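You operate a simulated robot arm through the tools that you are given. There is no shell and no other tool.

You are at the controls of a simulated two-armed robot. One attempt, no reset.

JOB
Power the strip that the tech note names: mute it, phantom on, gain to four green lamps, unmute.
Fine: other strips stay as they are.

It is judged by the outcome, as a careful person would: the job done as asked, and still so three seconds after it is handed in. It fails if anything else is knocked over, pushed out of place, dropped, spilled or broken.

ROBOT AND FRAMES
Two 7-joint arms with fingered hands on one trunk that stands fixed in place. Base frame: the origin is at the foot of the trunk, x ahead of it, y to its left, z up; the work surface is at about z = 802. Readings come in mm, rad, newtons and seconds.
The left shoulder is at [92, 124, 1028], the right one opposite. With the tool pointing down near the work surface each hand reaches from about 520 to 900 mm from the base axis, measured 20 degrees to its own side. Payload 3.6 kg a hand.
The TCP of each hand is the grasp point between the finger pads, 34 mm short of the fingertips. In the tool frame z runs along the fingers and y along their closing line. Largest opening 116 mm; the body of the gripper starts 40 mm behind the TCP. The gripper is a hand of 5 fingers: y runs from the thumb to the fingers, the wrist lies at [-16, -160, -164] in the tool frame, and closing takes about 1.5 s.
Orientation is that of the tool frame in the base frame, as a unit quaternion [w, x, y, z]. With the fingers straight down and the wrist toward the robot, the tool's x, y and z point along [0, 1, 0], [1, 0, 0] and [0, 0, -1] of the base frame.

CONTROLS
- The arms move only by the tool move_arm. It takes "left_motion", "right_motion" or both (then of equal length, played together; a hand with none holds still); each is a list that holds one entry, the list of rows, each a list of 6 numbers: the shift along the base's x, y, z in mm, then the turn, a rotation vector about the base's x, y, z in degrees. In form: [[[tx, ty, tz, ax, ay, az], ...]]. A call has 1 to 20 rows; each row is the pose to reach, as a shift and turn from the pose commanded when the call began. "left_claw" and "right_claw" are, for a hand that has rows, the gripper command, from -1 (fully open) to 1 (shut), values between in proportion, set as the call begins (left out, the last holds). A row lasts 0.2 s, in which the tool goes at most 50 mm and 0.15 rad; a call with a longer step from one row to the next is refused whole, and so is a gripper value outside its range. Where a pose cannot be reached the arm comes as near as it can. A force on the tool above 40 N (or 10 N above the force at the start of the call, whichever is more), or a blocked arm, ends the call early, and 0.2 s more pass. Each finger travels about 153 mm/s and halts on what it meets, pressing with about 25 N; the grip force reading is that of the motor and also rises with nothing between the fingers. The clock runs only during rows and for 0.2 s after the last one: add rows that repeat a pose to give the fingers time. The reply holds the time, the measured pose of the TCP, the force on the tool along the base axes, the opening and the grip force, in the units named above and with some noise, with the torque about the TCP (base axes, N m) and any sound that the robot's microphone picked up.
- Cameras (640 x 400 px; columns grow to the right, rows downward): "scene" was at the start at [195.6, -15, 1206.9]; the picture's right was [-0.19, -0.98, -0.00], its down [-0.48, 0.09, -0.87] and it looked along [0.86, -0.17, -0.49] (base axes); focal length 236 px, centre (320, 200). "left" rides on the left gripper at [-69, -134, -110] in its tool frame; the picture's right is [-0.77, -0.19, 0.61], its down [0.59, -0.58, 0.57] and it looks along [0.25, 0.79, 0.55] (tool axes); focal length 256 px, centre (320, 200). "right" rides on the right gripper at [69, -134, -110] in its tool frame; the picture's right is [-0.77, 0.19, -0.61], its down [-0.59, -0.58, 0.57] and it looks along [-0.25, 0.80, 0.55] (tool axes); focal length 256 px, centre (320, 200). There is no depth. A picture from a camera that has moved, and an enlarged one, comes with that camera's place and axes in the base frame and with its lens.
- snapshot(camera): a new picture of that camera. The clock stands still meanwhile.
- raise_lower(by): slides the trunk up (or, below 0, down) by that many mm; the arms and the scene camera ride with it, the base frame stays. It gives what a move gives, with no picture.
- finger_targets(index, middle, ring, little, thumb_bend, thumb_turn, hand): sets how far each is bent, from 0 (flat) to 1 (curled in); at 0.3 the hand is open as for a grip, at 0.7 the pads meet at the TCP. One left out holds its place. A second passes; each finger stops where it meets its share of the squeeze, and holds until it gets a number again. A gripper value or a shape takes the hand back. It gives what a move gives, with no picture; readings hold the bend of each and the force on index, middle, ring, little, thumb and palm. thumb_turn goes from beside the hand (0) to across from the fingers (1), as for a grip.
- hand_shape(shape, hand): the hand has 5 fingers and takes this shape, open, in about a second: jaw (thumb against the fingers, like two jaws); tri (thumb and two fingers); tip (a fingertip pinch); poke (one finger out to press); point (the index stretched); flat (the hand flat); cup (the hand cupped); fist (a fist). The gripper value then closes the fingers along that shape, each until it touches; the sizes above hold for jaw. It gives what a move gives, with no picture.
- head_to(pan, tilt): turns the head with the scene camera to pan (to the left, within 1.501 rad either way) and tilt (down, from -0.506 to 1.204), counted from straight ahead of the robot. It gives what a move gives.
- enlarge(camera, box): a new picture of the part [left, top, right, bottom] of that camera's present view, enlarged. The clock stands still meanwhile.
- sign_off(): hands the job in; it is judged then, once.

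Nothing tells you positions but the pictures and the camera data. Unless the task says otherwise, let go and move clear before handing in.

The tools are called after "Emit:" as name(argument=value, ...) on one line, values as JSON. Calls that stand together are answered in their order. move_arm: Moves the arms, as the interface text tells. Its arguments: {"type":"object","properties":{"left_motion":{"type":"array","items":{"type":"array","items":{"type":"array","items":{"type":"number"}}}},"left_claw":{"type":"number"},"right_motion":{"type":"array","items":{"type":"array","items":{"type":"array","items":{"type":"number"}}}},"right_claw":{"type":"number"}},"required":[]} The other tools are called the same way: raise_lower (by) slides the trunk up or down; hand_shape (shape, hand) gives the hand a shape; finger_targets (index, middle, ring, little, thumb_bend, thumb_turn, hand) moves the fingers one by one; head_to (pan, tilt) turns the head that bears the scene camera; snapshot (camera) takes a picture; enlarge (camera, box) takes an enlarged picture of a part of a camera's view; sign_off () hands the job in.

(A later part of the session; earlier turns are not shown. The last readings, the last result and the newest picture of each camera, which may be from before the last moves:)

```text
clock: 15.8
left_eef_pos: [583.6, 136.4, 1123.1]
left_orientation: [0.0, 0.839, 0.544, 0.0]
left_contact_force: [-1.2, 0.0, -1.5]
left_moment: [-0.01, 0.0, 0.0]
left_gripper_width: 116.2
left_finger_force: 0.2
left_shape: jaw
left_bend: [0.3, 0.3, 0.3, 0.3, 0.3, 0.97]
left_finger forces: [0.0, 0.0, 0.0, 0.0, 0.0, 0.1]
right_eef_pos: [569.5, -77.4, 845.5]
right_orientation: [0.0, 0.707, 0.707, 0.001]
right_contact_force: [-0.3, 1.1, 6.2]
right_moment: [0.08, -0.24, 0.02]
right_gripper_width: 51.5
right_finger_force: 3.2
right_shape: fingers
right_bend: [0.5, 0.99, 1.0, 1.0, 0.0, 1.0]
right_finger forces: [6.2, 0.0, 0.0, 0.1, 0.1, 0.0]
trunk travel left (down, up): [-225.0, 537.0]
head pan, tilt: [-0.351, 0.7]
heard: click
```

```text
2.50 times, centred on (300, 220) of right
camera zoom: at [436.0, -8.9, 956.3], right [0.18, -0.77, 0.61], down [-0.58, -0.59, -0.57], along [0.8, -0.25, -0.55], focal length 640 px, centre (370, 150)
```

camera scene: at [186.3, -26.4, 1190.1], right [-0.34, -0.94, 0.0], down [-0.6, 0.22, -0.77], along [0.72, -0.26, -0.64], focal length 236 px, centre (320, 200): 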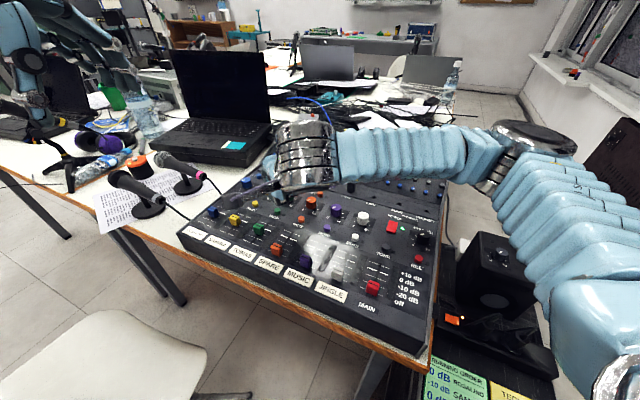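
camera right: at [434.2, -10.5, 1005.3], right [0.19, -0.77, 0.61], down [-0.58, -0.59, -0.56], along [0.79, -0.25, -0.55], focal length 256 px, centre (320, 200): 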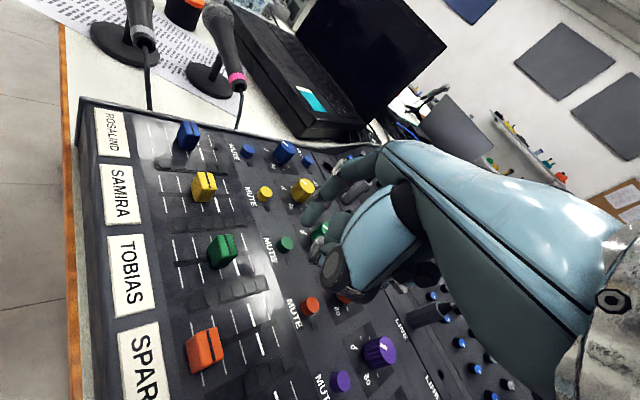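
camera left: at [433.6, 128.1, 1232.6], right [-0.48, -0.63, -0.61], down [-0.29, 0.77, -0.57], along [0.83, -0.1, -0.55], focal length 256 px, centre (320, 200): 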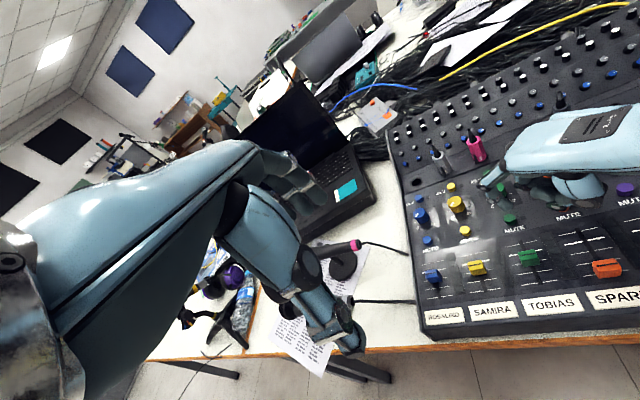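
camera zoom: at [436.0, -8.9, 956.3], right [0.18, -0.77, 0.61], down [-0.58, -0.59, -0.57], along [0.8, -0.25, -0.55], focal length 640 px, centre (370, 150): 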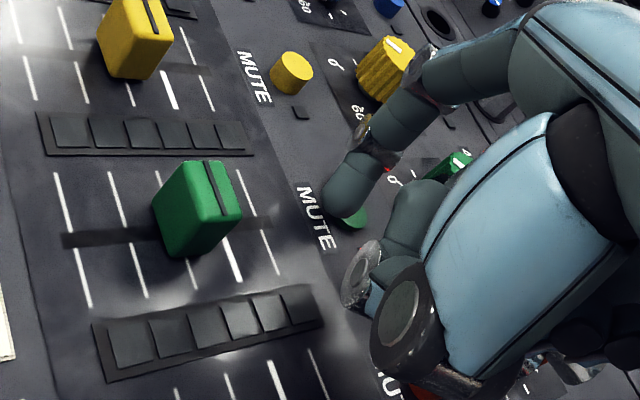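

Heard a click. I'll lift straight up and check the mute lamp.

Emit:
move_arm(right_motion=[[[0, 0, 10, 0, 0, 0], [0, 0, 30, 0, 0, 0], [0, 0, 50, 0, 0, 0], [0, 0, 60, 0, 0, 0]]])

Emit:
enlarge(camera="right", box=[200, 140, 400, 300])

Emit:
enlarge(camera="left", box=[440, 130, 600, 270])

```text
clock: 16.8
left_eef_pos: [583.3, 136.2, 1121.5]
left_orientation: [0.0, 0.839, 0.544, 0.0]
left_contact_force: [0.5, 0.1, 0.1]
left_moment: [0.0, 0.02, -0.01]
left_gripper_width: 115.8
left_finger_force: 0.0
left_shape: jaw
left_bend: [0.3, 0.3, 0.3, 0.3, 0.3, 0.97]
left_finger forces: [0.1, 0.1, 0.1, 0.0, 0.0, 0.0]
right_eef_pos: [571.4, -77.2, 904.0]
right_orientation: [0.001, 0.707, 0.707, -0.001]
right_contact_force: [0.7, 0.3, 0.1]
right_moment: [0.01, 0.0, 0.0]
right_gripper_width: 52.0
right_finger_force: 0.1
right_shape: fingers
right_bend: [0.5, 0.99, 1.0, 1.0, 0.0, 1.0]
right_finger forces: [0.0, 0.0, 0.0, 0.0, 0.0, 0.0]
trunk travel left (down, up): [-225.0, 537.0]
head pan, tilt: [-0.351, 0.7]
```

```text
2.50 times, centred on (300, 220) of right
camera zoom: at [436.0, -8.8, 1015.9], right [0.19, -0.77, 0.61], down [-0.58, -0.59, -0.56], along [0.79, -0.25, -0.55], focal length 640 px, centre (370, 150)
```

zoom: 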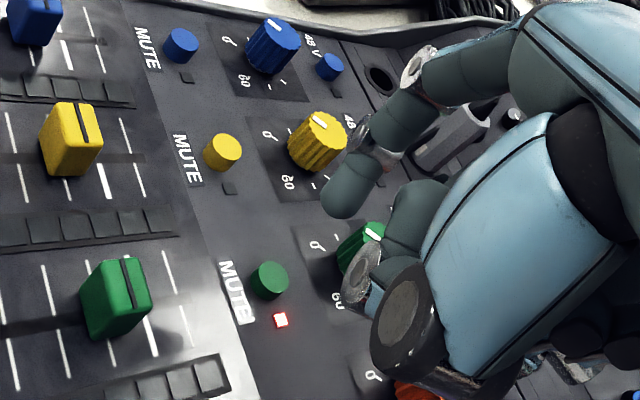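

```text
2.86 times, centred on (520, 200) of left
camera zoom: at [433.5, 128.1, 1232.5], right [-0.48, -0.63, -0.61], down [-0.29, 0.77, -0.57], along [0.83, -0.1, -0.55], focal length 731 px, centre (-251, 200)
```

zoom: 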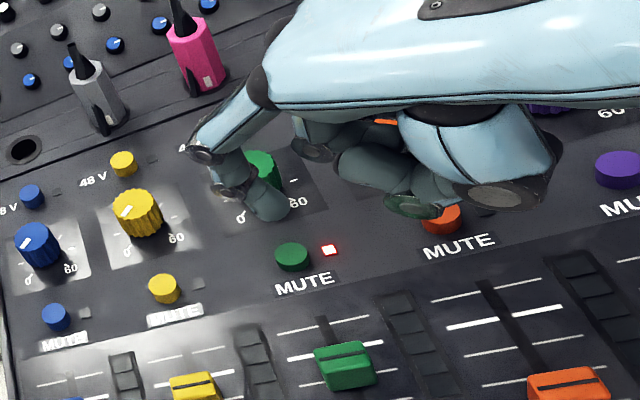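

The green strip's mute lamp is lit red, so it is muted. Next I'll extend the index a bit for clearance and hover above the green 48 V button at about (689,-149,806).

Emit:
move_arm(right_motion=[[[0, 0, 35, 0, 0, 0], [25, -25, 35, 0, 0, 0], [50, -50, 35, 0, 0, 0], [70, -72, 35, 0, 0, 0], [77, -77, 35, 0, 0, 0], [77, -77, 35, 0, 0, 0]]])

Emit:
finger_targets(hand="right", index=0.42)

Emit:
enlarge(camera="right", box=[200, 140, 400, 300])

Emit:
enlarge(camera="left", box=[440, 80, 640, 240])

Emit:
snapshot(camera="scene")

```text
clock: 18.2
left_eef_pos: [584.5, 135.9, 1122.5]
left_orientation: [-0.001, 0.838, 0.545, 0.0]
left_contact_force: [-0.3, 0.1, -0.3]
left_moment: [0.0, 0.0, 0.04]
left_gripper_width: 115.9
left_finger_force: 0.0
left_shape: jaw
left_bend: [0.3, 0.3, 0.3, 0.3, 0.3, 0.97]
left_finger forces: [0.0, 0.0, 0.1, 0.0, 0.1, 0.0]
right_eef_pos: [646.5, -155.6, 939.0]
right_orientation: [0.0, 0.708, 0.706, 0.0]
right_contact_force: [0.7, -0.5, -0.5]
right_moment: [0.02, 0.01, -0.02]
right_gripper_width: 51.9
right_finger_force: 0.2
right_shape: fingers
right_bend: [0.5, 0.99, 1.0, 1.0, 0.0, 1.0]
right_finger forces: [0.0, 0.1, 0.0, 0.1, 0.0, 0.0]
trunk travel left (down, up): [-225.0, 537.0]
head pan, tilt: [-0.351, 0.7]
```

```text
clock: 19.2
left_eef_pos: [584.1, 136.5, 1122.3]
left_orientation: [-0.001, 0.839, 0.544, 0.0]
left_contact_force: [0.2, -0.3, -0.1]
left_moment: [-0.01, 0.0, -0.03]
left_gripper_width: 115.9
left_finger_force: 0.0
left_shape: jaw
left_bend: [0.3, 0.3, 0.3, 0.3, 0.3, 0.97]
left_finger forces: [0.1, 0.0, 0.0, 0.0, 0.1, 0.0]
right_eef_pos: [645.2, -155.2, 938.3]
right_orientation: [0.001, 0.707, 0.707, 0.0]
right_contact_force: [-0.4, 0.3, 0.2]
right_moment: [0.01, -0.02, 0.0]
right_gripper_width: 59.7
right_finger_force: 0.1
right_shape: fingers
right_bend: [0.42, 0.99, 1.0, 1.0, 0.0, 1.0]
right_finger forces: [0.0, 0.0, 0.0, 0.1, 0.0, 0.0]
trunk travel left (down, up): [-225.0, 537.0]
head pan, tilt: [-0.351, 0.7]
```

```text
2.50 times, centred on (300, 220) of right
camera zoom: at [510.9, -86.3, 1049.6], right [0.19, -0.77, 0.61], down [-0.58, -0.59, -0.56], along [0.79, -0.25, -0.55], focal length 640 px, centre (370, 150)
```

zoom: 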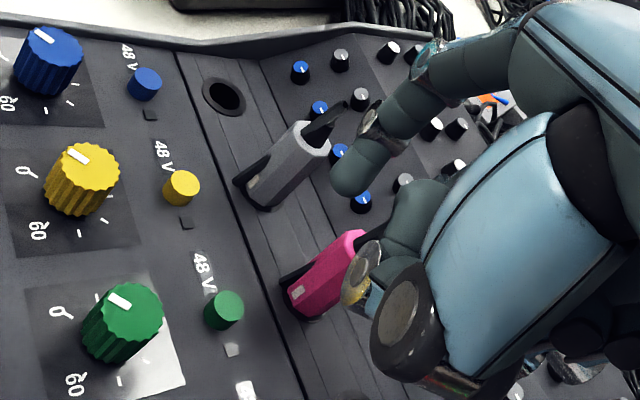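

```text
2.50 times, centred on (540, 160) of left
camera zoom: at [433.5, 128.0, 1232.5], right [-0.48, -0.63, -0.61], down [-0.29, 0.77, -0.57], along [0.83, -0.1, -0.55], focal length 640 px, centre (-230, 300)
```

zoom: 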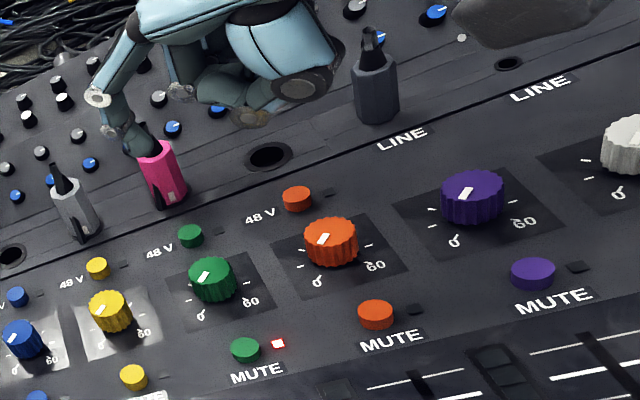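

```text
taken
camera scene: at [186.3, -26.5, 1190.0], right [-0.34, -0.94, 0.0], down [-0.61, 0.22, -0.76], along [0.72, -0.26, -0.64], focal length 236 px, centre (320, 200)
```

scene: 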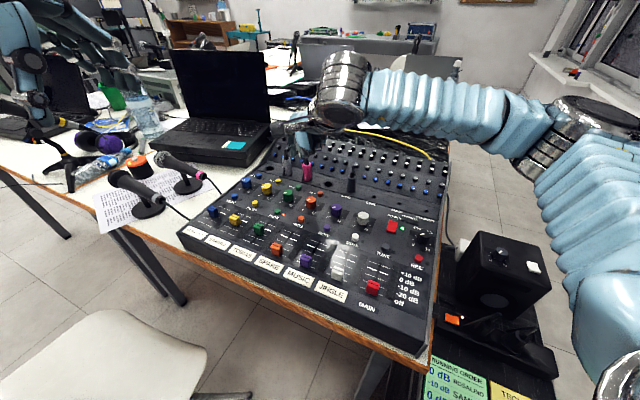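

The 48V button is near (688,-147,~812). I'll return the index to the calibrated 0.5 bend, centre above the button and descend partway.

Emit:
finger_targets(hand="right", index=0.5)

Emit:
move_arm(right_motion=[[[1, 3, -15, 0, 0, 0], [1, 3, -30, 0, 0, 0], [1, 3, -45, 0, 0, 0], [1, 3, -55, 0, 0, 0], [1, 3, -55, 0, 0, 0]]])

Emit:
enlarge(camera="right", box=[200, 140, 400, 300])

Emit:
enlarge(camera="left", box=[440, 80, 640, 240])

```text
clock: 20.2
left_eef_pos: [583.8, 136.1, 1122.0]
left_orientation: [0.0, 0.839, 0.545, 0.0]
left_contact_force: [0.4, -0.3, -0.5]
left_moment: [0.01, -0.02, 0.02]
left_gripper_width: 115.6
left_finger_force: 0.0
left_shape: jaw
left_bend: [0.3, 0.3, 0.3, 0.3, 0.3, 0.97]
left_finger forces: [0.1, 0.1, 0.1, 0.0, 0.1, 0.0]
right_eef_pos: [645.8, -155.0, 938.7]
right_orientation: [0.001, 0.708, 0.707, -0.001]
right_contact_force: [-0.1, 0.5, 0.0]
right_moment: [0.04, 0.03, 0.0]
right_gripper_width: 51.9
right_finger_force: 0.0
right_shape: fingers
right_bend: [0.5, 0.99, 1.0, 1.0, 0.0, 1.0]
right_finger forces: [0.0, 0.1, 0.0, 0.1, 0.0, 0.0]
trunk travel left (down, up): [-225.0, 537.0]
head pan, tilt: [-0.351, 0.7]
```

```text
clock: 21.4
left_eef_pos: [583.6, 136.3, 1123.1]
left_orientation: [-0.001, 0.839, 0.545, 0.0]
left_contact_force: [-0.6, 0.4, 0.1]
left_moment: [0.0, 0.03, -0.01]
left_gripper_width: 115.5
left_finger_force: 0.0
left_shape: jaw
left_bend: [0.3, 0.3, 0.3, 0.3, 0.3, 0.97]
left_finger forces: [0.1, 0.1, 0.0, 0.0, 0.1, 0.0]
right_eef_pos: [646.4, -151.9, 885.8]
right_orientation: [0.001, 0.708, 0.707, -0.001]
right_contact_force: [0.3, 0.2, -0.1]
right_moment: [0.02, 0.0, 0.02]
right_gripper_width: 51.8
right_finger_force: 0.0
right_shape: fingers
right_bend: [0.5, 0.99, 1.0, 1.0, 0.0, 1.0]
right_finger forces: [0.0, 0.0, 0.1, 0.0, 0.1, 0.0]
trunk travel left (down, up): [-225.0, 537.0]
head pan, tilt: [-0.351, 0.7]
```

```text
2.50 times, centred on (300, 220) of right
camera zoom: at [512.8, -83.7, 996.8], right [0.19, -0.77, 0.61], down [-0.58, -0.59, -0.56], along [0.79, -0.25, -0.55], focal length 640 px, centre (370, 150)
```

zoom: 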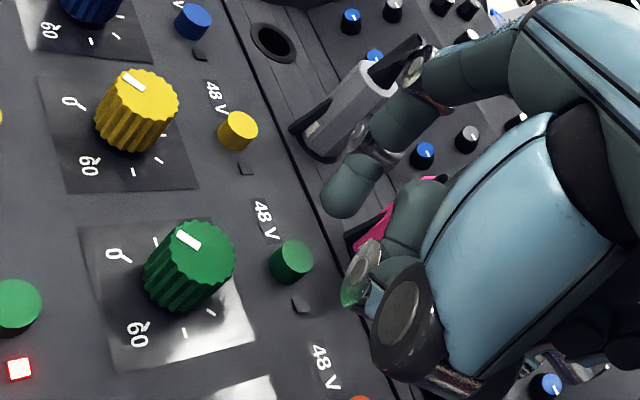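

```text
2.50 times, centred on (540, 160) of left
camera zoom: at [433.4, 128.0, 1232.6], right [-0.48, -0.63, -0.61], down [-0.29, 0.77, -0.57], along [0.83, -0.1, -0.55], focal length 640 px, centre (-230, 300)
```

zoom: 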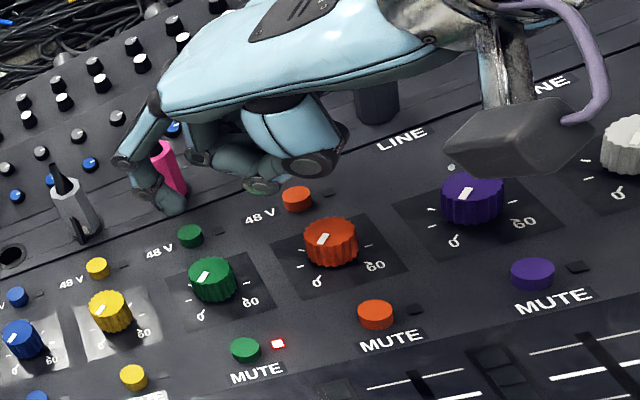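

Everything is lined up over the green 48 V, with the pink plug clear. I'll descend further and check.

Emit:
move_arm(right_motion=[[[-1, 0.5, -12, 0, 0, 0], [-1, 0.5, -22, 0, 0, 0], [-1, 0.5, -28, 0, 0, 0], [-1, 0.5, -28, 0, 0, 0]]])

Emit:
enlarge(camera="right", box=[200, 140, 400, 300])

Emit:
enlarge(camera="left", box=[440, 110, 580, 220])

```text
clock: 22.4
left_eef_pos: [583.4, 135.3, 1122.3]
left_orientation: [0.001, 0.839, 0.545, 0.0]
left_contact_force: [-0.1, 0.7, 0.3]
left_moment: [0.01, -0.01, 0.02]
left_gripper_width: 115.9
left_finger_force: 0.1
left_shape: jaw
left_bend: [0.3, 0.3, 0.3, 0.3, 0.3, 0.97]
left_finger forces: [0.0, 0.0, 0.0, 0.0, 0.1, 0.1]
right_eef_pos: [648.0, -153.5, 855.7]
right_orientation: [0.0, 0.708, 0.707, -0.001]
right_contact_force: [-0.3, 0.6, -0.2]
right_moment: [-0.02, -0.02, -0.01]
right_gripper_width: 51.7
right_finger_force: 0.0
right_shape: fingers
right_bend: [0.5, 0.99, 1.0, 1.0, 0.0, 1.0]
right_finger forces: [0.1, 0.1, 0.0, 0.0, 0.0, 0.1]
trunk travel left (down, up): [-225.0, 537.0]
head pan, tilt: [-0.351, 0.7]
```

```text
2.50 times, centred on (300, 220) of right
camera zoom: at [512.7, -83.5, 966.9], right [0.19, -0.77, 0.61], down [-0.58, -0.59, -0.56], along [0.79, -0.25, -0.55], focal length 640 px, centre (370, 150)
```

zoom: 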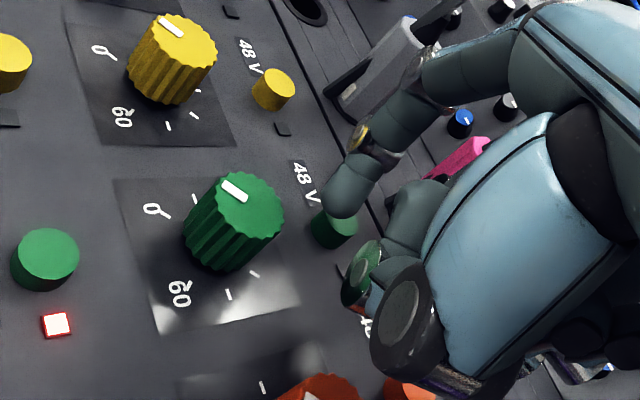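

```text
3.64 times, centred on (510, 165) of left
camera zoom: at [433.5, 128.0, 1232.6], right [-0.48, -0.63, -0.61], down [-0.29, 0.77, -0.57], along [0.83, -0.1, -0.55], focal length 931 px, centre (-371, 327)
```

zoom: 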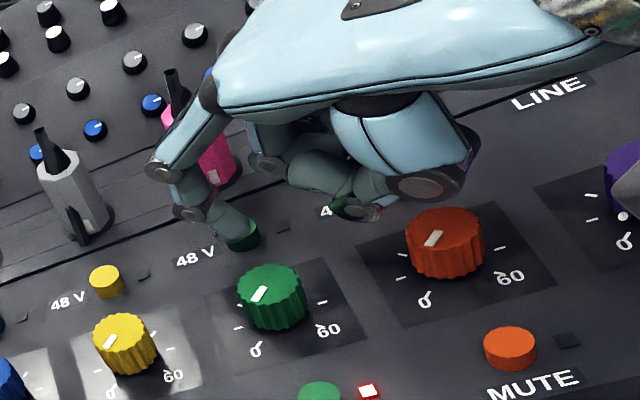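

The fingertip is on line over the green 48V. I'll press it with the same small steps.

Emit:
move_arm(right_motion=[[[0, -1, -3, 0, 0, 0], [0, -1, -6, 0, 0, 0], [0, -1, -8, 0, 0, 0]]])

Emit:
enlarge(camera="right", box=[200, 140, 400, 300])

```text
clock: 23.2
left_eef_pos: [582.3, 135.9, 1122.3]
left_orientation: [0.0, 0.839, 0.545, 0.0]
left_contact_force: [0.1, 0.4, 0.3]
left_moment: [-0.02, 0.01, 0.02]
left_gripper_width: 116.1
left_finger_force: 0.1
left_shape: jaw
left_bend: [0.3, 0.3, 0.3, 0.3, 0.3, 0.97]
left_finger forces: [0.1, 0.0, 0.0, 0.1, 0.0, 0.0]
right_eef_pos: [648.4, -153.6, 847.3]
right_orientation: [0.001, 0.708, 0.706, -0.001]
right_contact_force: [0.6, -0.2, 2.6]
right_moment: [0.0, -0.04, -0.04]
right_gripper_width: 52.0
right_finger_force: 1.2
right_shape: fingers
right_bend: [0.5, 0.99, 1.0, 1.0, 0.0, 1.0]
right_finger forces: [1.9, 0.0, 0.0, 0.0, 0.0, 0.1]
trunk travel left (down, up): [-225.0, 537.0]
head pan, tilt: [-0.351, 0.7]
```

```text
2.50 times, centred on (300, 220) of right
camera zoom: at [512.8, -84.8, 959.3], right [0.18, -0.77, 0.61], down [-0.58, -0.59, -0.57], along [0.79, -0.25, -0.55], focal length 640 px, centre (370, 150)
```

zoom: 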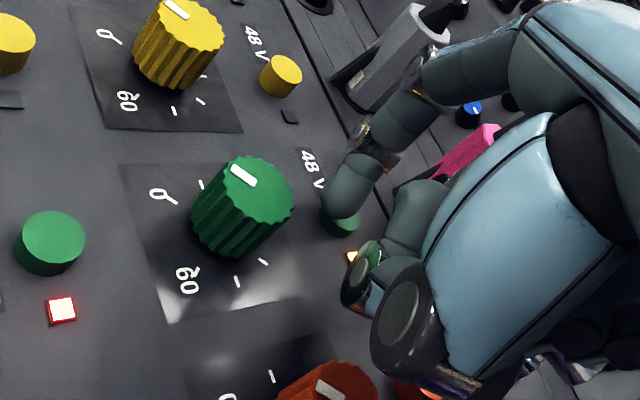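

Contact is at 1.9 N, and something near the 48 V lamp looks lit although I heard no click. I'll look closer.

Emit:
enlarge(camera="right", box=[290, 200, 350, 260])

Emit:
enlarge(camera="left", box=[480, 130, 550, 190])

```text
6.67 times, centred on (320, 230) of right
camera zoom: at [512.8, -84.8, 959.3], right [0.18, -0.77, 0.61], down [-0.58, -0.59, -0.57], along [0.79, -0.25, -0.55], focal length 1707 px, centre (320, 0)
```

zoom: 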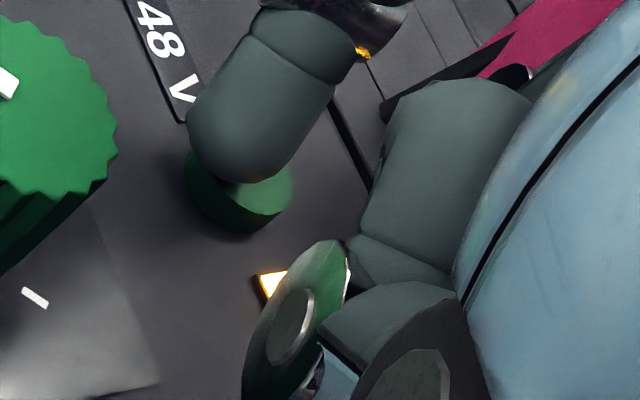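

```text
6.67 times, centred on (515, 160) of left
camera zoom: at [433.3, 128.0, 1232.6], right [-0.48, -0.63, -0.61], down [-0.29, 0.77, -0.57], along [0.83, -0.1, -0.55], focal length 1707 px, centre (-980, 467)
```

zoom: 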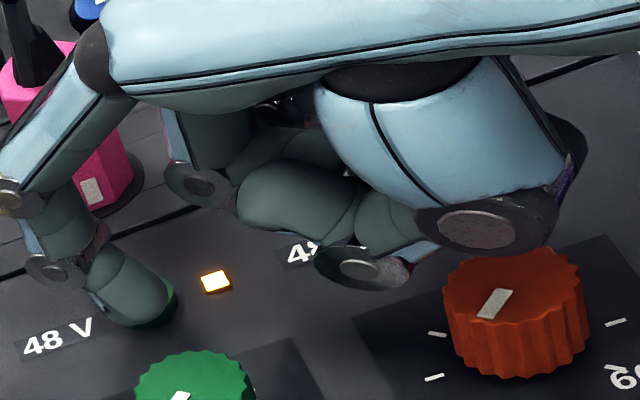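

The amber 48 V lamp is on. I'll lift away and confirm that it stays lit.

Emit:
move_arm(right_motion=[[[0, 0, 10, 0, 0, 0], [0, 0, 30, 0, 0, 0], [0, 0, 60, 0, 0, 0], [0, 0, 90, 0, 0, 0], [0, 0, 110, 0, 0, 0]]])

Emit:
enlarge(camera="right", box=[160, 140, 400, 340])

Emit:
enlarge(camera="left", box=[400, 120, 640, 320])

```text
clock: 24.4
left_eef_pos: [584.2, 134.7, 1122.6]
left_orientation: [-0.001, 0.839, 0.544, 0.001]
left_contact_force: [-0.5, -0.4, -0.2]
left_moment: [0.02, 0.01, 0.0]
left_gripper_width: 115.8
left_finger_force: 0.0
left_shape: jaw
left_bend: [0.3, 0.3, 0.3, 0.3, 0.3, 0.97]
left_finger forces: [0.1, 0.1, 0.0, 0.0, 0.0, 0.0]
right_eef_pos: [647.7, -153.6, 959.0]
right_orientation: [0.0, 0.708, 0.706, -0.001]
right_contact_force: [-0.1, -0.3, 0.5]
right_moment: [0.0, 0.01, 0.01]
right_gripper_width: 52.0
right_finger_force: 0.1
right_shape: fingers
right_bend: [0.5, 0.99, 1.0, 1.0, 0.0, 1.0]
right_finger forces: [0.1, 0.1, 0.0, 0.0, 0.1, 0.0]
trunk travel left (down, up): [-225.0, 537.0]
head pan, tilt: [-0.351, 0.7]
```

```text
2.00 times, centred on (280, 240) of right
camera zoom: at [512.7, -85.2, 1070.6], right [0.19, -0.77, 0.61], down [-0.58, -0.59, -0.56], along [0.79, -0.25, -0.55], focal length 512 px, centre (400, 120)
```

zoom: 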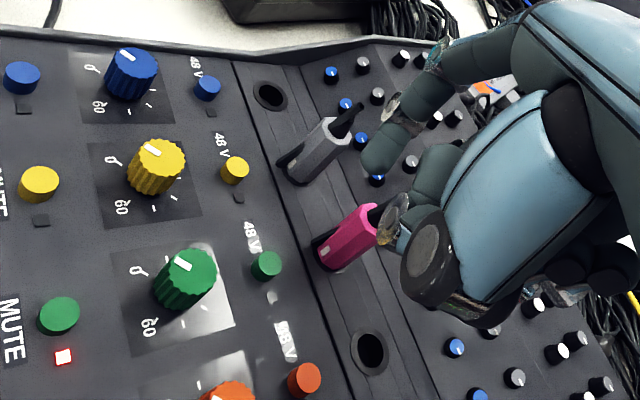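

```text
2.00 times, centred on (520, 220) of left
camera zoom: at [433.4, 128.1, 1232.6], right [-0.48, -0.63, -0.61], down [-0.29, 0.77, -0.57], along [0.83, -0.1, -0.55], focal length 512 px, centre (-80, 160)
```

zoom: 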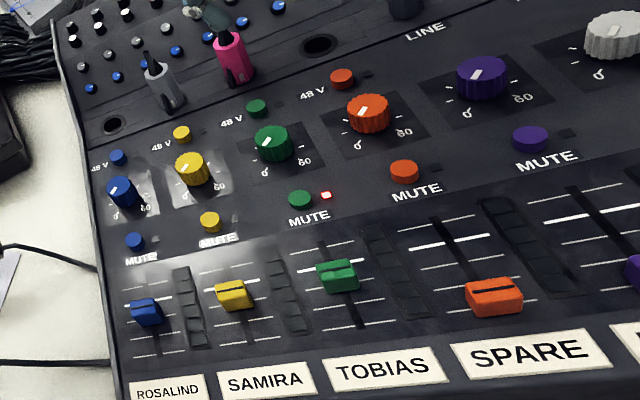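

The 48 V lamp went out on release, so the button hadn't latched. I'll go back down the same way and press deeper until it clicks.

Emit:
move_arm(right_motion=[[[0, 0, -30, 0, 0, 0], [0, 0, -60, 0, 0, 0], [0, 0, -85, 0, 0, 0], [0, 0, -102, 0, 0, 0], [0, 0, -108, 0, 0, 0], [0, 0, -111, 0, 0, 0], [0, 0, -113, 0, 0, 0], [0, 0, -114, 0, 0, 0]]])

Emit:
enlarge(camera="left", box=[480, 130, 550, 190])

```text
clock: 26.2
left_eef_pos: [584.1, 136.1, 1122.3]
left_orientation: [0.0, 0.839, 0.545, 0.0]
left_contact_force: [0.9, -0.1, -0.6]
left_moment: [0.0, 0.04, -0.04]
left_gripper_width: 115.8
left_finger_force: 0.1
left_shape: jaw
left_bend: [0.3, 0.3, 0.3, 0.3, 0.3, 0.97]
left_finger forces: [0.1, 0.1, 0.0, 0.1, 0.1, 0.0]
right_eef_pos: [647.1, -152.7, 845.0]
right_orientation: [0.0, 0.708, 0.707, 0.002]
right_contact_force: [-0.6, -1.4, 4.3]
right_moment: [0.0, -0.19, 0.0]
right_gripper_width: 51.4
right_finger_force: 2.4
right_shape: fingers
right_bend: [0.5, 0.99, 1.0, 1.0, 0.0, 1.0]
right_finger forces: [4.8, 0.1, 0.1, 0.0, 0.0, 0.1]
trunk travel left (down, up): [-225.0, 537.0]
head pan, tilt: [-0.351, 0.7]
heard: click
```

```text
6.67 times, centred on (515, 160) of left
camera zoom: at [433.0, 128.0, 1232.8], right [-0.48, -0.63, -0.61], down [-0.29, 0.77, -0.57], along [0.83, -0.1, -0.55], focal length 1707 px, centre (-980, 467)
```

zoom: 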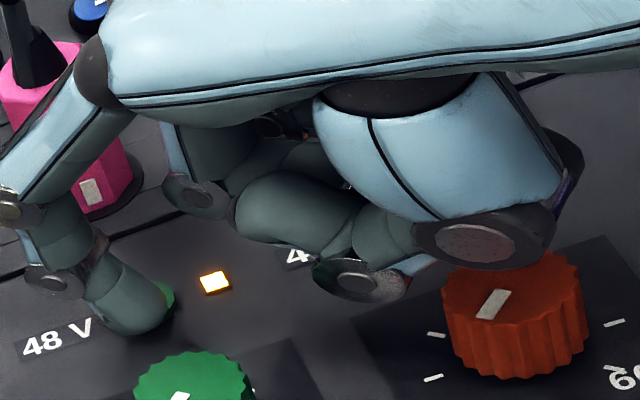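

Clicked and the lamp is lit. I'll lift a little and check the lamp.

Emit:
move_arm(right_motion=[[[0, 0, 5, 0, 0, 0], [0, 0, 15, 0, 0, 0], [0, 0, 25, 0, 0, 0]]])

Emit:
enlarge(camera="left", box=[480, 130, 550, 190])

```text
clock: 27.0
left_eef_pos: [583.7, 136.1, 1121.9]
left_orientation: [0.0, 0.838, 0.545, 0.0]
left_contact_force: [-0.4, 0.5, -0.5]
left_moment: [-0.01, 0.02, -0.02]
left_gripper_width: 116.0
left_finger_force: 0.1
left_shape: jaw
left_bend: [0.3, 0.3, 0.3, 0.3, 0.3, 0.97]
left_finger forces: [0.1, 0.0, 0.0, 0.1, 0.0, 0.0]
right_eef_pos: [648.2, -150.2, 869.0]
right_orientation: [0.0, 0.707, 0.707, 0.0]
right_contact_force: [0.7, -0.1, 0.2]
right_moment: [0.02, 0.03, 0.01]
right_gripper_width: 51.8
right_finger_force: 0.1
right_shape: fingers
right_bend: [0.5, 0.99, 1.0, 1.0, 0.0, 1.0]
right_finger forces: [0.1, 0.1, 0.1, 0.0, 0.0, 0.0]
trunk travel left (down, up): [-225.0, 537.0]
head pan, tilt: [-0.351, 0.7]
```

```text
6.67 times, centred on (515, 160) of left
camera zoom: at [433.3, 128.1, 1232.6], right [-0.48, -0.63, -0.61], down [-0.29, 0.77, -0.57], along [0.83, -0.1, -0.55], focal length 1707 px, centre (-980, 467)
```

zoom: 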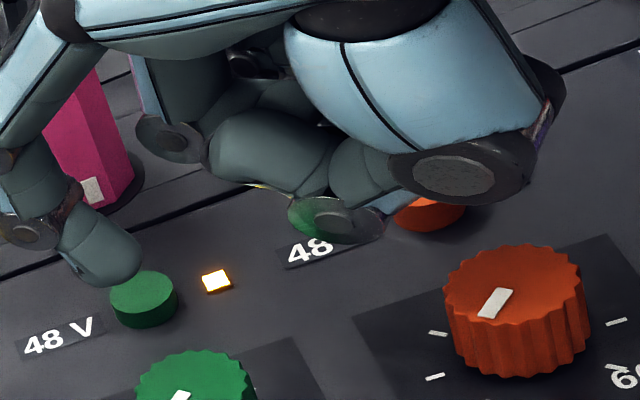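

48 V is latched on, with the amber lamp still lit after release. I'll raise the hand, switch to the fingertip pinch and inspect it before gripping the green gain knob.

Emit:
move_arm(right_motion=[[[0, 0, 30, 0, 0, 0], [0, 5, 60, 0, 0, 0], [-10, 15, 90, 0, 0, 0], [-20, 25, 120, 0, 0, 0], [-25, 30, 140, 0, 0, 0]]])

Emit:
hand_shape(hand="right", shape="tip")

Emit:
enlarge(camera="right", box=[160, 120, 440, 340])

Emit:
enlarge(camera="left", box=[400, 0, 640, 320])

Emit:
snapshot(camera="scene")

```text
clock: 28.2
left_eef_pos: [582.7, 135.5, 1123.8]
left_orientation: [0.001, 0.839, 0.544, 0.0]
left_contact_force: [0.1, 0.6, 0.5]
left_moment: [0.01, -0.01, -0.01]
left_gripper_width: 116.2
left_finger_force: 0.0
left_shape: jaw
left_bend: [0.3, 0.3, 0.3, 0.3, 0.3, 0.97]
left_finger forces: [0.0, 0.0, 0.0, 0.0, 0.0, 0.1]
right_eef_pos: [620.2, -121.6, 1011.0]
right_orientation: [0.001, 0.708, 0.707, -0.001]
right_contact_force: [0.1, 0.3, 0.7]
right_moment: [0.0, 0.03, -0.02]
right_gripper_width: 51.8
right_finger_force: 0.0
right_shape: fingers
right_bend: [0.5, 0.99, 1.0, 1.0, 0.0, 1.0]
right_finger forces: [0.0, 0.0, 0.1, 0.0, 0.0, 0.0]
trunk travel left (down, up): [-225.0, 537.0]
head pan, tilt: [-0.351, 0.7]
```

```text
clock: 29.1
left_eef_pos: [584.2, 135.7, 1122.2]
left_orientation: [-0.001, 0.838, 0.545, 0.0]
left_contact_force: [-0.5, -1.3, 0.3]
left_moment: [0.02, 0.0, -0.03]
left_gripper_width: 116.1
left_finger_force: 0.1
left_shape: jaw
left_bend: [0.3, 0.3, 0.3, 0.3, 0.3, 0.97]
left_finger forces: [0.0, 0.0, 0.0, 0.1, 0.0, 0.0]
right_eef_pos: [622.7, -123.2, 1008.5]
right_orientation: [0.0, 0.708, 0.706, -0.002]
right_contact_force: [0.2, -0.7, -0.7]
right_moment: [-0.01, 0.01, 0.05]
right_gripper_width: 115.8
right_finger_force: 0.2
right_shape: tip
right_bend: [0.29, 0.96, 0.98, 0.98, 0.3, 0.97]
right_finger forces: [0.0, 0.0, 0.0, 0.1, 0.1, 0.0]
trunk travel left (down, up): [-225.0, 537.0]
head pan, tilt: [-0.351, 0.7]
```

```text
1.82 times, centred on (300, 230) of right
camera zoom: at [487.8, -53.4, 1120.8], right [0.19, -0.77, 0.61], down [-0.58, -0.59, -0.56], along [0.79, -0.25, -0.55], focal length 465 px, centre (356, 146)
```

zoom: 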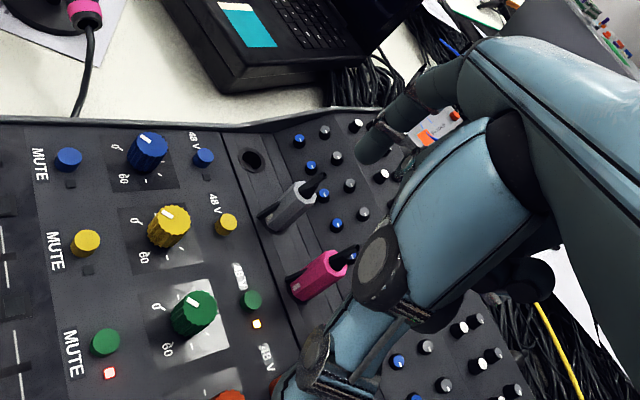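

```text
1.25 times, centred on (520, 160) of left
camera zoom: at [434.5, 128.0, 1232.5], right [-0.48, -0.63, -0.61], down [-0.29, 0.77, -0.57], along [0.83, -0.1, -0.55], focal length 320 px, centre (70, 250)
```

zoom: 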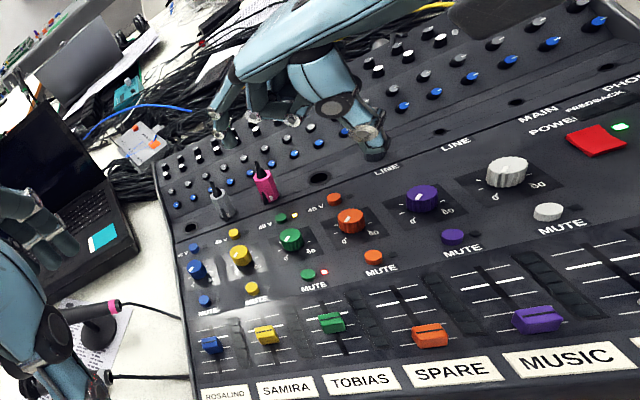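

```text
taken
camera scene: at [189.2, -26.5, 1189.9], right [-0.34, -0.94, 0.0], down [-0.61, 0.22, -0.76], along [0.72, -0.26, -0.65], focal length 236 px, centre (320, 200)
```

scene: 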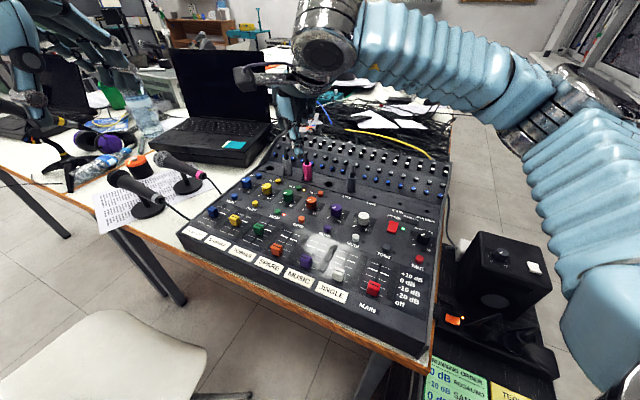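

In tip shape the thumb and index oppose each other. I'll close partway in the air to see where the two tips sit relative to the TCP.

Emit:
move_arm(right_motion=[[[0, 0, 0, 0, 0, 0], [0, 0, 0, 0, 0, 0], [0, 0, 0, 0, 0, 0], [0, 0, 0, 0, 0, 0]]], right_claw=0.2)

Emit:
enlarge(camera="right", box=[200, 120, 440, 320])

Emit:
enlarge(camera="left", box=[440, 0, 600, 120])

Emit:
enlarge(camera="scene", box=[230, 40, 390, 200])

```text
clock: 30.1
left_eef_pos: [584.5, 135.6, 1122.4]
left_orientation: [-0.001, 0.838, 0.545, 0.0]
left_contact_force: [0.0, 0.8, 0.7]
left_moment: [-0.01, -0.02, 0.01]
left_gripper_width: 116.1
left_finger_force: 0.1
left_shape: jaw
left_bend: [0.3, 0.3, 0.3, 0.3, 0.3, 0.97]
left_finger forces: [0.0, 0.1, 0.0, 0.0, 0.0, 0.0]
right_eef_pos: [622.1, -121.7, 1009.4]
right_orientation: [0.0, 0.708, 0.706, -0.001]
right_contact_force: [0.3, -1.1, 0.7]
right_moment: [0.01, -0.03, 0.03]
right_gripper_width: 47.7
right_finger_force: 0.1
right_shape: tip
right_bend: [0.46, 0.97, 0.98, 0.98, 0.68, 1.0]
right_finger forces: [0.0, 0.0, 0.1, 0.0, 0.0, 0.0]
trunk travel left (down, up): [-225.0, 537.0]
head pan, tilt: [-0.351, 0.7]
```

```text
2.00 times, centred on (320, 220) of right
camera zoom: at [487.8, -53.4, 1120.6], right [0.19, -0.77, 0.61], down [-0.58, -0.59, -0.56], along [0.79, -0.25, -0.55], focal length 512 px, centre (320, 160)
```

zoom: 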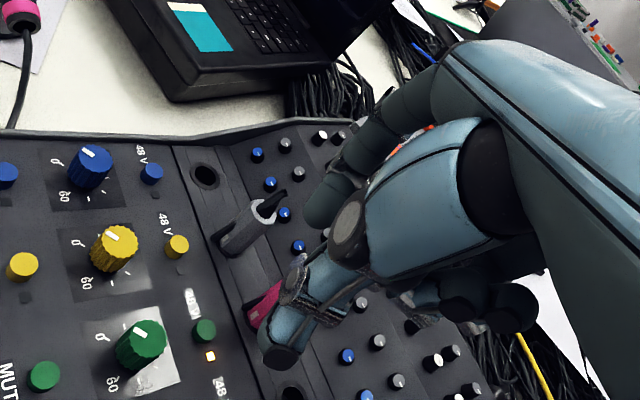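

```text
3.33 times, centred on (520, 60) of left
camera zoom: at [434.6, 128.0, 1232.2], right [-0.48, -0.63, -0.61], down [-0.29, 0.77, -0.57], along [0.83, -0.1, -0.56], focal length 853 px, centre (-347, 667)
```

zoom: 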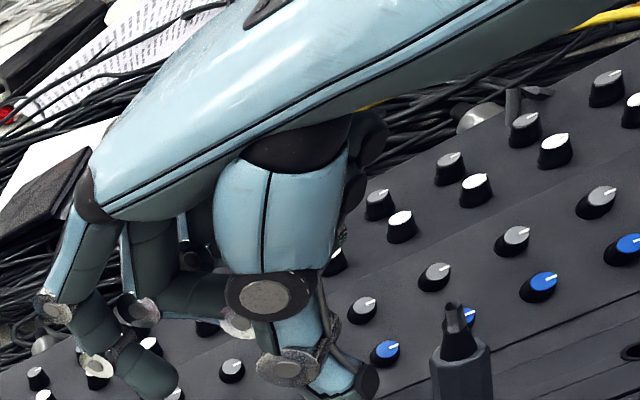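

```text
2.50 times, centred on (310, 120) of scene
camera zoom: at [187.3, -26.5, 1190.0], right [-0.34, -0.94, 0.0], down [-0.61, 0.22, -0.76], along [0.72, -0.26, -0.65], focal length 591 px, centre (345, 400)
```

zoom: 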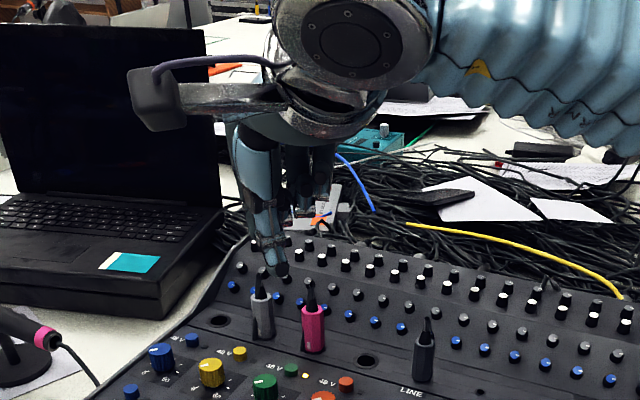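

The thumb tip is at about TCP+(-35,-1,-32) and the index tip at TCP+(41,-6,-34). I want to check how low the curled fingers hang, so I'll zoom the scene camera on the hand.

Emit:
enlarge(camera="scene", box=[280, 85, 340, 155])

Emit:
enlarge(camera="left", box=[440, 50, 540, 130])

```text
5.71 times, centred on (310, 120) of scene
camera zoom: at [187.3, -26.5, 1190.0], right [-0.34, -0.94, 0.0], down [-0.61, 0.22, -0.76], along [0.72, -0.26, -0.65], focal length 1350 px, centre (377, 657)
```

zoom: 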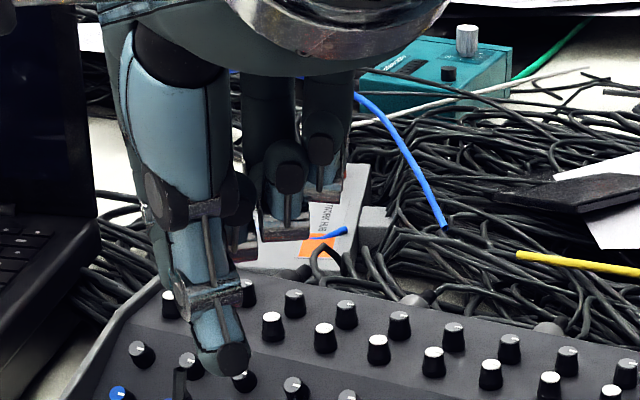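

```text
5.00 times, centred on (490, 90) of left
camera zoom: at [434.6, 128.0, 1232.2], right [-0.48, -0.63, -0.61], down [-0.29, 0.77, -0.57], along [0.83, -0.1, -0.56], focal length 1280 px, centre (-530, 750)
```

zoom: 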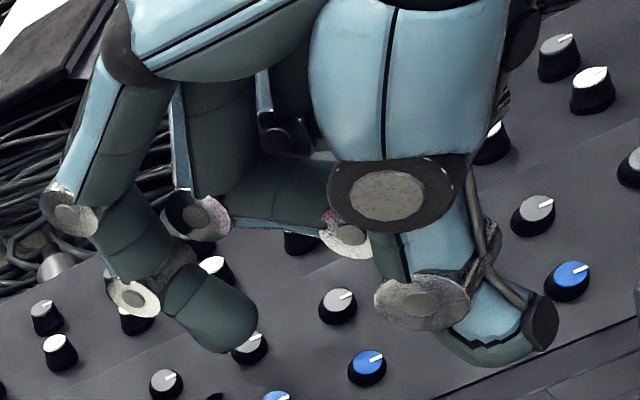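

The curled fingers sit about 10 mm above the pinch tips. The best plan is to grip the knob around yaw +30° and twist to about -60°, which clears the yellow knob. First I'll move the left hand up out of the way and test the -60° yaw in the air above the knob.

Emit:
move_arm(left_motion=[[[0, 10, 15, 0, 0, 0], [0, 20, 30, 0, 0, 0], [0, 30, 45, 0, 0, 0], [0, 40, 60, 0, 0, 0], [0, 40, 60, 0, 0, 0], [0, 40, 60, 0, 0, 0], [0, 40, 60, 0, 0, 0], [0, 40, 60, 0, 0, 0], [0, 40, 60, 0, 0, 0], [0, 40, 60, 0, 0, 0]]], right_motion=[[[3, 2, -5, 0, 0, -7.5], [7, 4, -10, 0, 0, -15], [10, 6, -15, 0, 0, -22.5], [14, 8, -20, 0, 0, -30], [17, 10, -25, 0, 0, -37.5], [21, 12, -30, 0, 0, -45], [24, 13, -35, 0, 0, -52.5], [28, 14, -40, 0, 0, -60], [28, 14, -40, 0, 0, -60], [28, 14, -40, 0, 0, -60]]])

Emit:
snapshot(camera="right")

Emit:
snapshot(camera="left")

Emit:
snapshot(camera="scene")

```text
clock: 32.3
left_eef_pos: [563.0, 183.6, 1185.2]
left_orientation: [-0.001, 0.834, 0.552, 0.013]
left_contact_force: [-3.1, 0.2, -1.4]
left_moment: [0.02, -0.21, 0.07]
left_gripper_width: 115.8
left_finger_force: 0.1
left_shape: jaw
left_bend: [0.3, 0.3, 0.3, 0.3, 0.3, 0.97]
left_finger forces: [0.0, 0.0, 0.0, 0.1, 0.1, 0.1]
right_eef_pos: [664.8, -98.2, 977.5]
right_orientation: [-0.046, 0.964, 0.259, 0.045]
right_contact_force: [-1.5, 0.1, -0.7]
right_moment: [0.06, -0.03, -0.01]
right_gripper_width: 47.2
right_finger_force: 0.1
right_shape: tip
right_bend: [0.46, 0.97, 0.98, 0.98, 0.68, 1.0]
right_finger forces: [0.0, 0.0, 0.0, 0.0, 0.0, 0.0]
trunk travel left (down, up): [-225.0, 537.0]
head pan, tilt: [-0.351, 0.7]
stopped in row 10 (right hand): the arm was blocked; the commanded pose is now the measured one
```

```text
taken
camera right: at [648.4, 39.5, 1104.8], right [-0.61, -0.61, 0.51], down [-0.76, 0.27, -0.59], along [0.22, -0.75, -0.63], focal length 256 px, centre (320, 200)
```

right: 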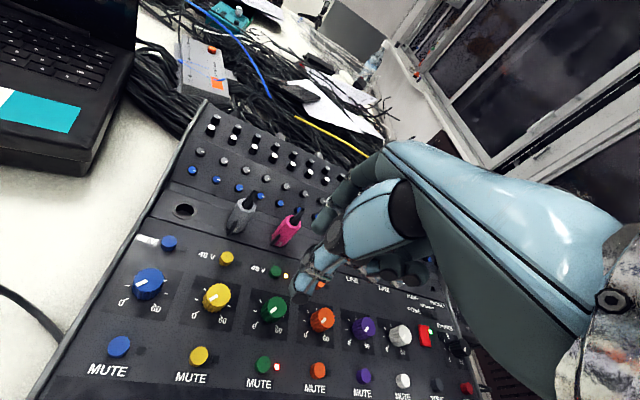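

```text
taken
camera left: at [411.3, 170.5, 1292.9], right [-0.46, -0.62, -0.63], down [-0.29, 0.78, -0.56], along [0.84, -0.08, -0.54], focal length 256 px, centre (320, 200)
```

left: 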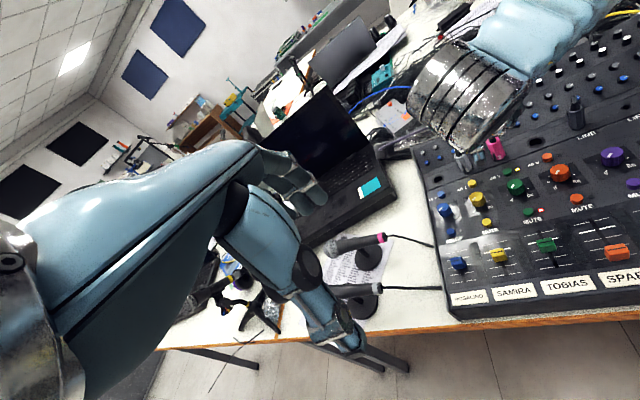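

```text
taken
camera scene: at [263.2, -25.9, 1185.1], right [-0.34, -0.94, 0.02], down [-0.65, 0.22, -0.72], along [0.68, -0.26, -0.69], focal length 236 px, centre (320, 200)
```

scene: 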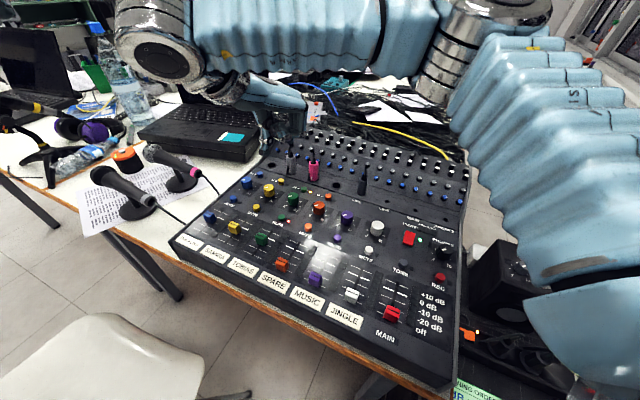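

The -60° yaw is at the arm's limit: it was blocked in mid-air with no contact. I'll swing back to +30° yaw above the knob and use a smaller range of about +35° to -35°, regrasping as needed.

Emit:
move_arm(right_motion=[[[-1.75, -1, -1, -0.66, -0.18, 7.48], [-3.5, -2, -2, -1.3, -0.37, 14.97], [-5.25, -3, -3, -2, -0.55, 22.45], [-7, -4.3, -4, -2.6, -0.73, 29.9], [-8.75, -5.4, -5, -3.3, -0.9, 37.4], [-10.5, -6.5, -6, -3.95, -1.1, 44.9], [-12.25, -7.6, -8, -4.6, -1.28, 52.4], [-14, -8.7, -12, -5.3, -1.47, 59.9], [-15.75, -9.75, -18, -5.9, -1.65, 67.35], [-17.5, -11, -25, -6.6, -1.83, 74.8], [-19.2, -12, -32, -7.2, -2, 82.3], [-21, -13, -37, -7.9, -2.2, 89.8], [-21, -13, -37, -7.9, -2.2, 89.8]]])

Emit:
snapshot(camera="right")

Emit:
snapshot(camera="left")

Emit:
snapshot(camera="scene")

```text
clock: 32.6
left_eef_pos: [518.3, 184.8, 1219.1]
left_orientation: [0.05, 0.831, 0.551, 0.048]
left_contact_force: [-0.2, 0.5, 0.1]
left_moment: [-0.05, -0.05, 0.0]
left_gripper_width: 115.7
left_finger_force: 0.0
left_shape: jaw
left_bend: [0.3, 0.3, 0.3, 0.3, 0.3, 0.97]
left_finger forces: [0.0, 0.0, 0.0, 0.0, 0.1, 0.0]
right_eef_pos: [651.9, -101.0, 1012.0]
right_orientation: [-0.096, 0.956, 0.263, 0.082]
right_contact_force: [0.5, -0.5, -0.3]
right_moment: [0.04, -0.02, 0.02]
right_gripper_width: 47.0
right_finger_force: 0.1
right_shape: tip
right_bend: [0.46, 0.97, 0.98, 0.98, 0.68, 1.0]
right_finger forces: [0.1, 0.0, 0.1, 0.1, 0.1, 0.1]
trunk travel left (down, up): [-225.0, 537.0]
head pan, tilt: [-0.351, 0.7]
stopped in row 1 (left hand): the arm was blocked; the commanded pose is now the measured one
```

```text
taken
camera right: at [628.7, 19.9, 1152.7], right [-0.62, -0.67, 0.41], down [-0.74, 0.33, -0.59], along [0.26, -0.66, -0.7], focal length 256 px, centre (320, 200)
```

right: 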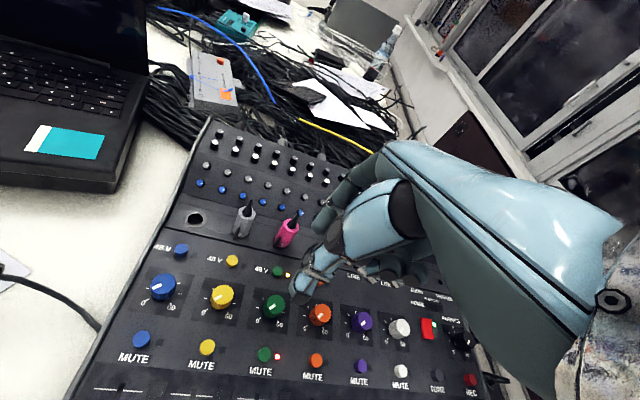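

```text
taken
camera left: at [354.0, 177.4, 1308.1], right [-0.39, -0.66, -0.65], down [-0.22, 0.75, -0.63], along [0.9, -0.1, -0.43], focal length 256 px, centre (320, 200)
```

left: 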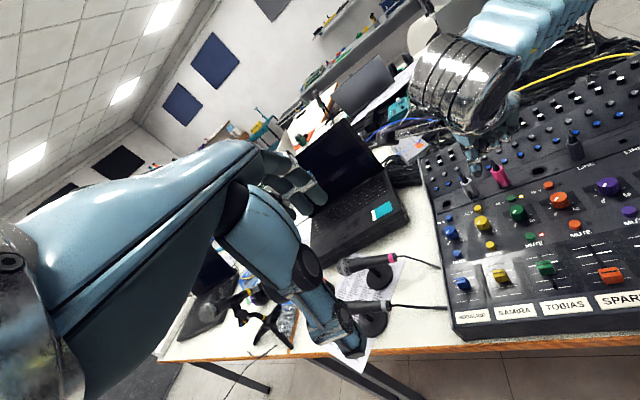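

```text
taken
camera scene: at [298.9, -27.3, 1181.2], right [-0.34, -0.94, 0.03], down [-0.67, 0.22, -0.7], along [0.65, -0.26, -0.71], focal length 236 px, centre (320, 200)
```

scene: 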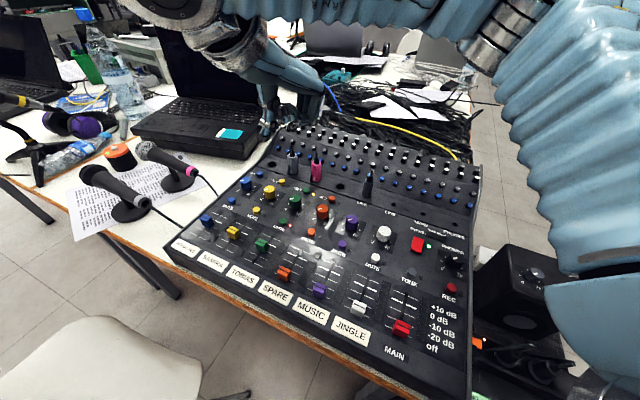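

The robot's torso leaned forward to reach that yaw, and the left arm blocked while holding its pose. Nothing was touched. I'll turn the right hand back in smaller portions and watch the lean.

Emit:
move_arm(right_motion=[[[-1, -1, 0, -0.6, -0.2, 3.7], [-2, -2, 0, -1.25, -0.44, 7.4], [-3, -3, 0, -2.5, -0.9, 14.8], [-4, -4, 0, -3.75, -1.3, 22.2]]])

Emit:
snapshot(camera="scene")

```text
clock: 33.0
left_eef_pos: [458.5, 191.1, 1249.5]
left_orientation: [0.124, 0.815, 0.55, 0.134]
left_contact_force: [-0.2, -0.9, -1.0]
left_moment: [0.06, -0.07, 0.0]
left_gripper_width: 116.0
left_finger_force: 0.1
left_shape: jaw
left_bend: [0.3, 0.3, 0.3, 0.3, 0.3, 0.97]
left_finger forces: [0.0, 0.0, 0.0, 0.0, 0.1, 0.0]
right_eef_pos: [623.9, -90.1, 1071.6]
right_orientation: [-0.151, 0.936, 0.282, 0.147]
right_contact_force: [0.1, 1.7, 0.0]
right_moment: [-0.11, 0.0, -0.07]
right_gripper_width: 47.1
right_finger_force: 0.1
right_shape: tip
right_bend: [0.46, 0.97, 0.98, 0.98, 0.68, 1.0]
right_finger forces: [0.0, 0.1, 0.0, 0.0, 0.1, 0.1]
trunk travel left (down, up): [-225.0, 537.0]
head pan, tilt: [-0.351, 0.7]
stopped in row 1 (left hand): the arm was blocked; the commanded pose is now the measured one
```

```text
taken
camera scene: at [325.9, -25.8, 1177.8], right [-0.34, -0.94, 0.04], down [-0.69, 0.22, -0.69], along [0.64, -0.26, -0.72], focal length 236 px, centre (320, 200)
```

scene: 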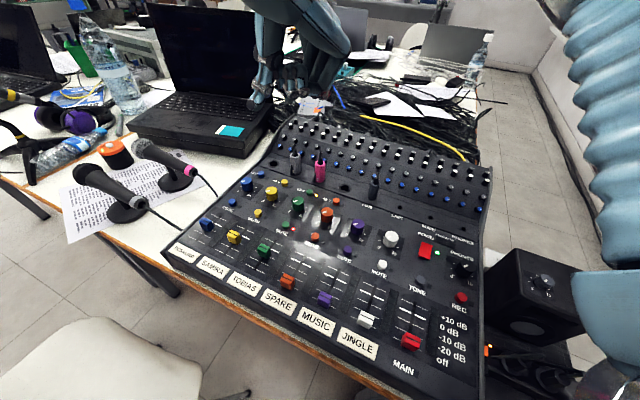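

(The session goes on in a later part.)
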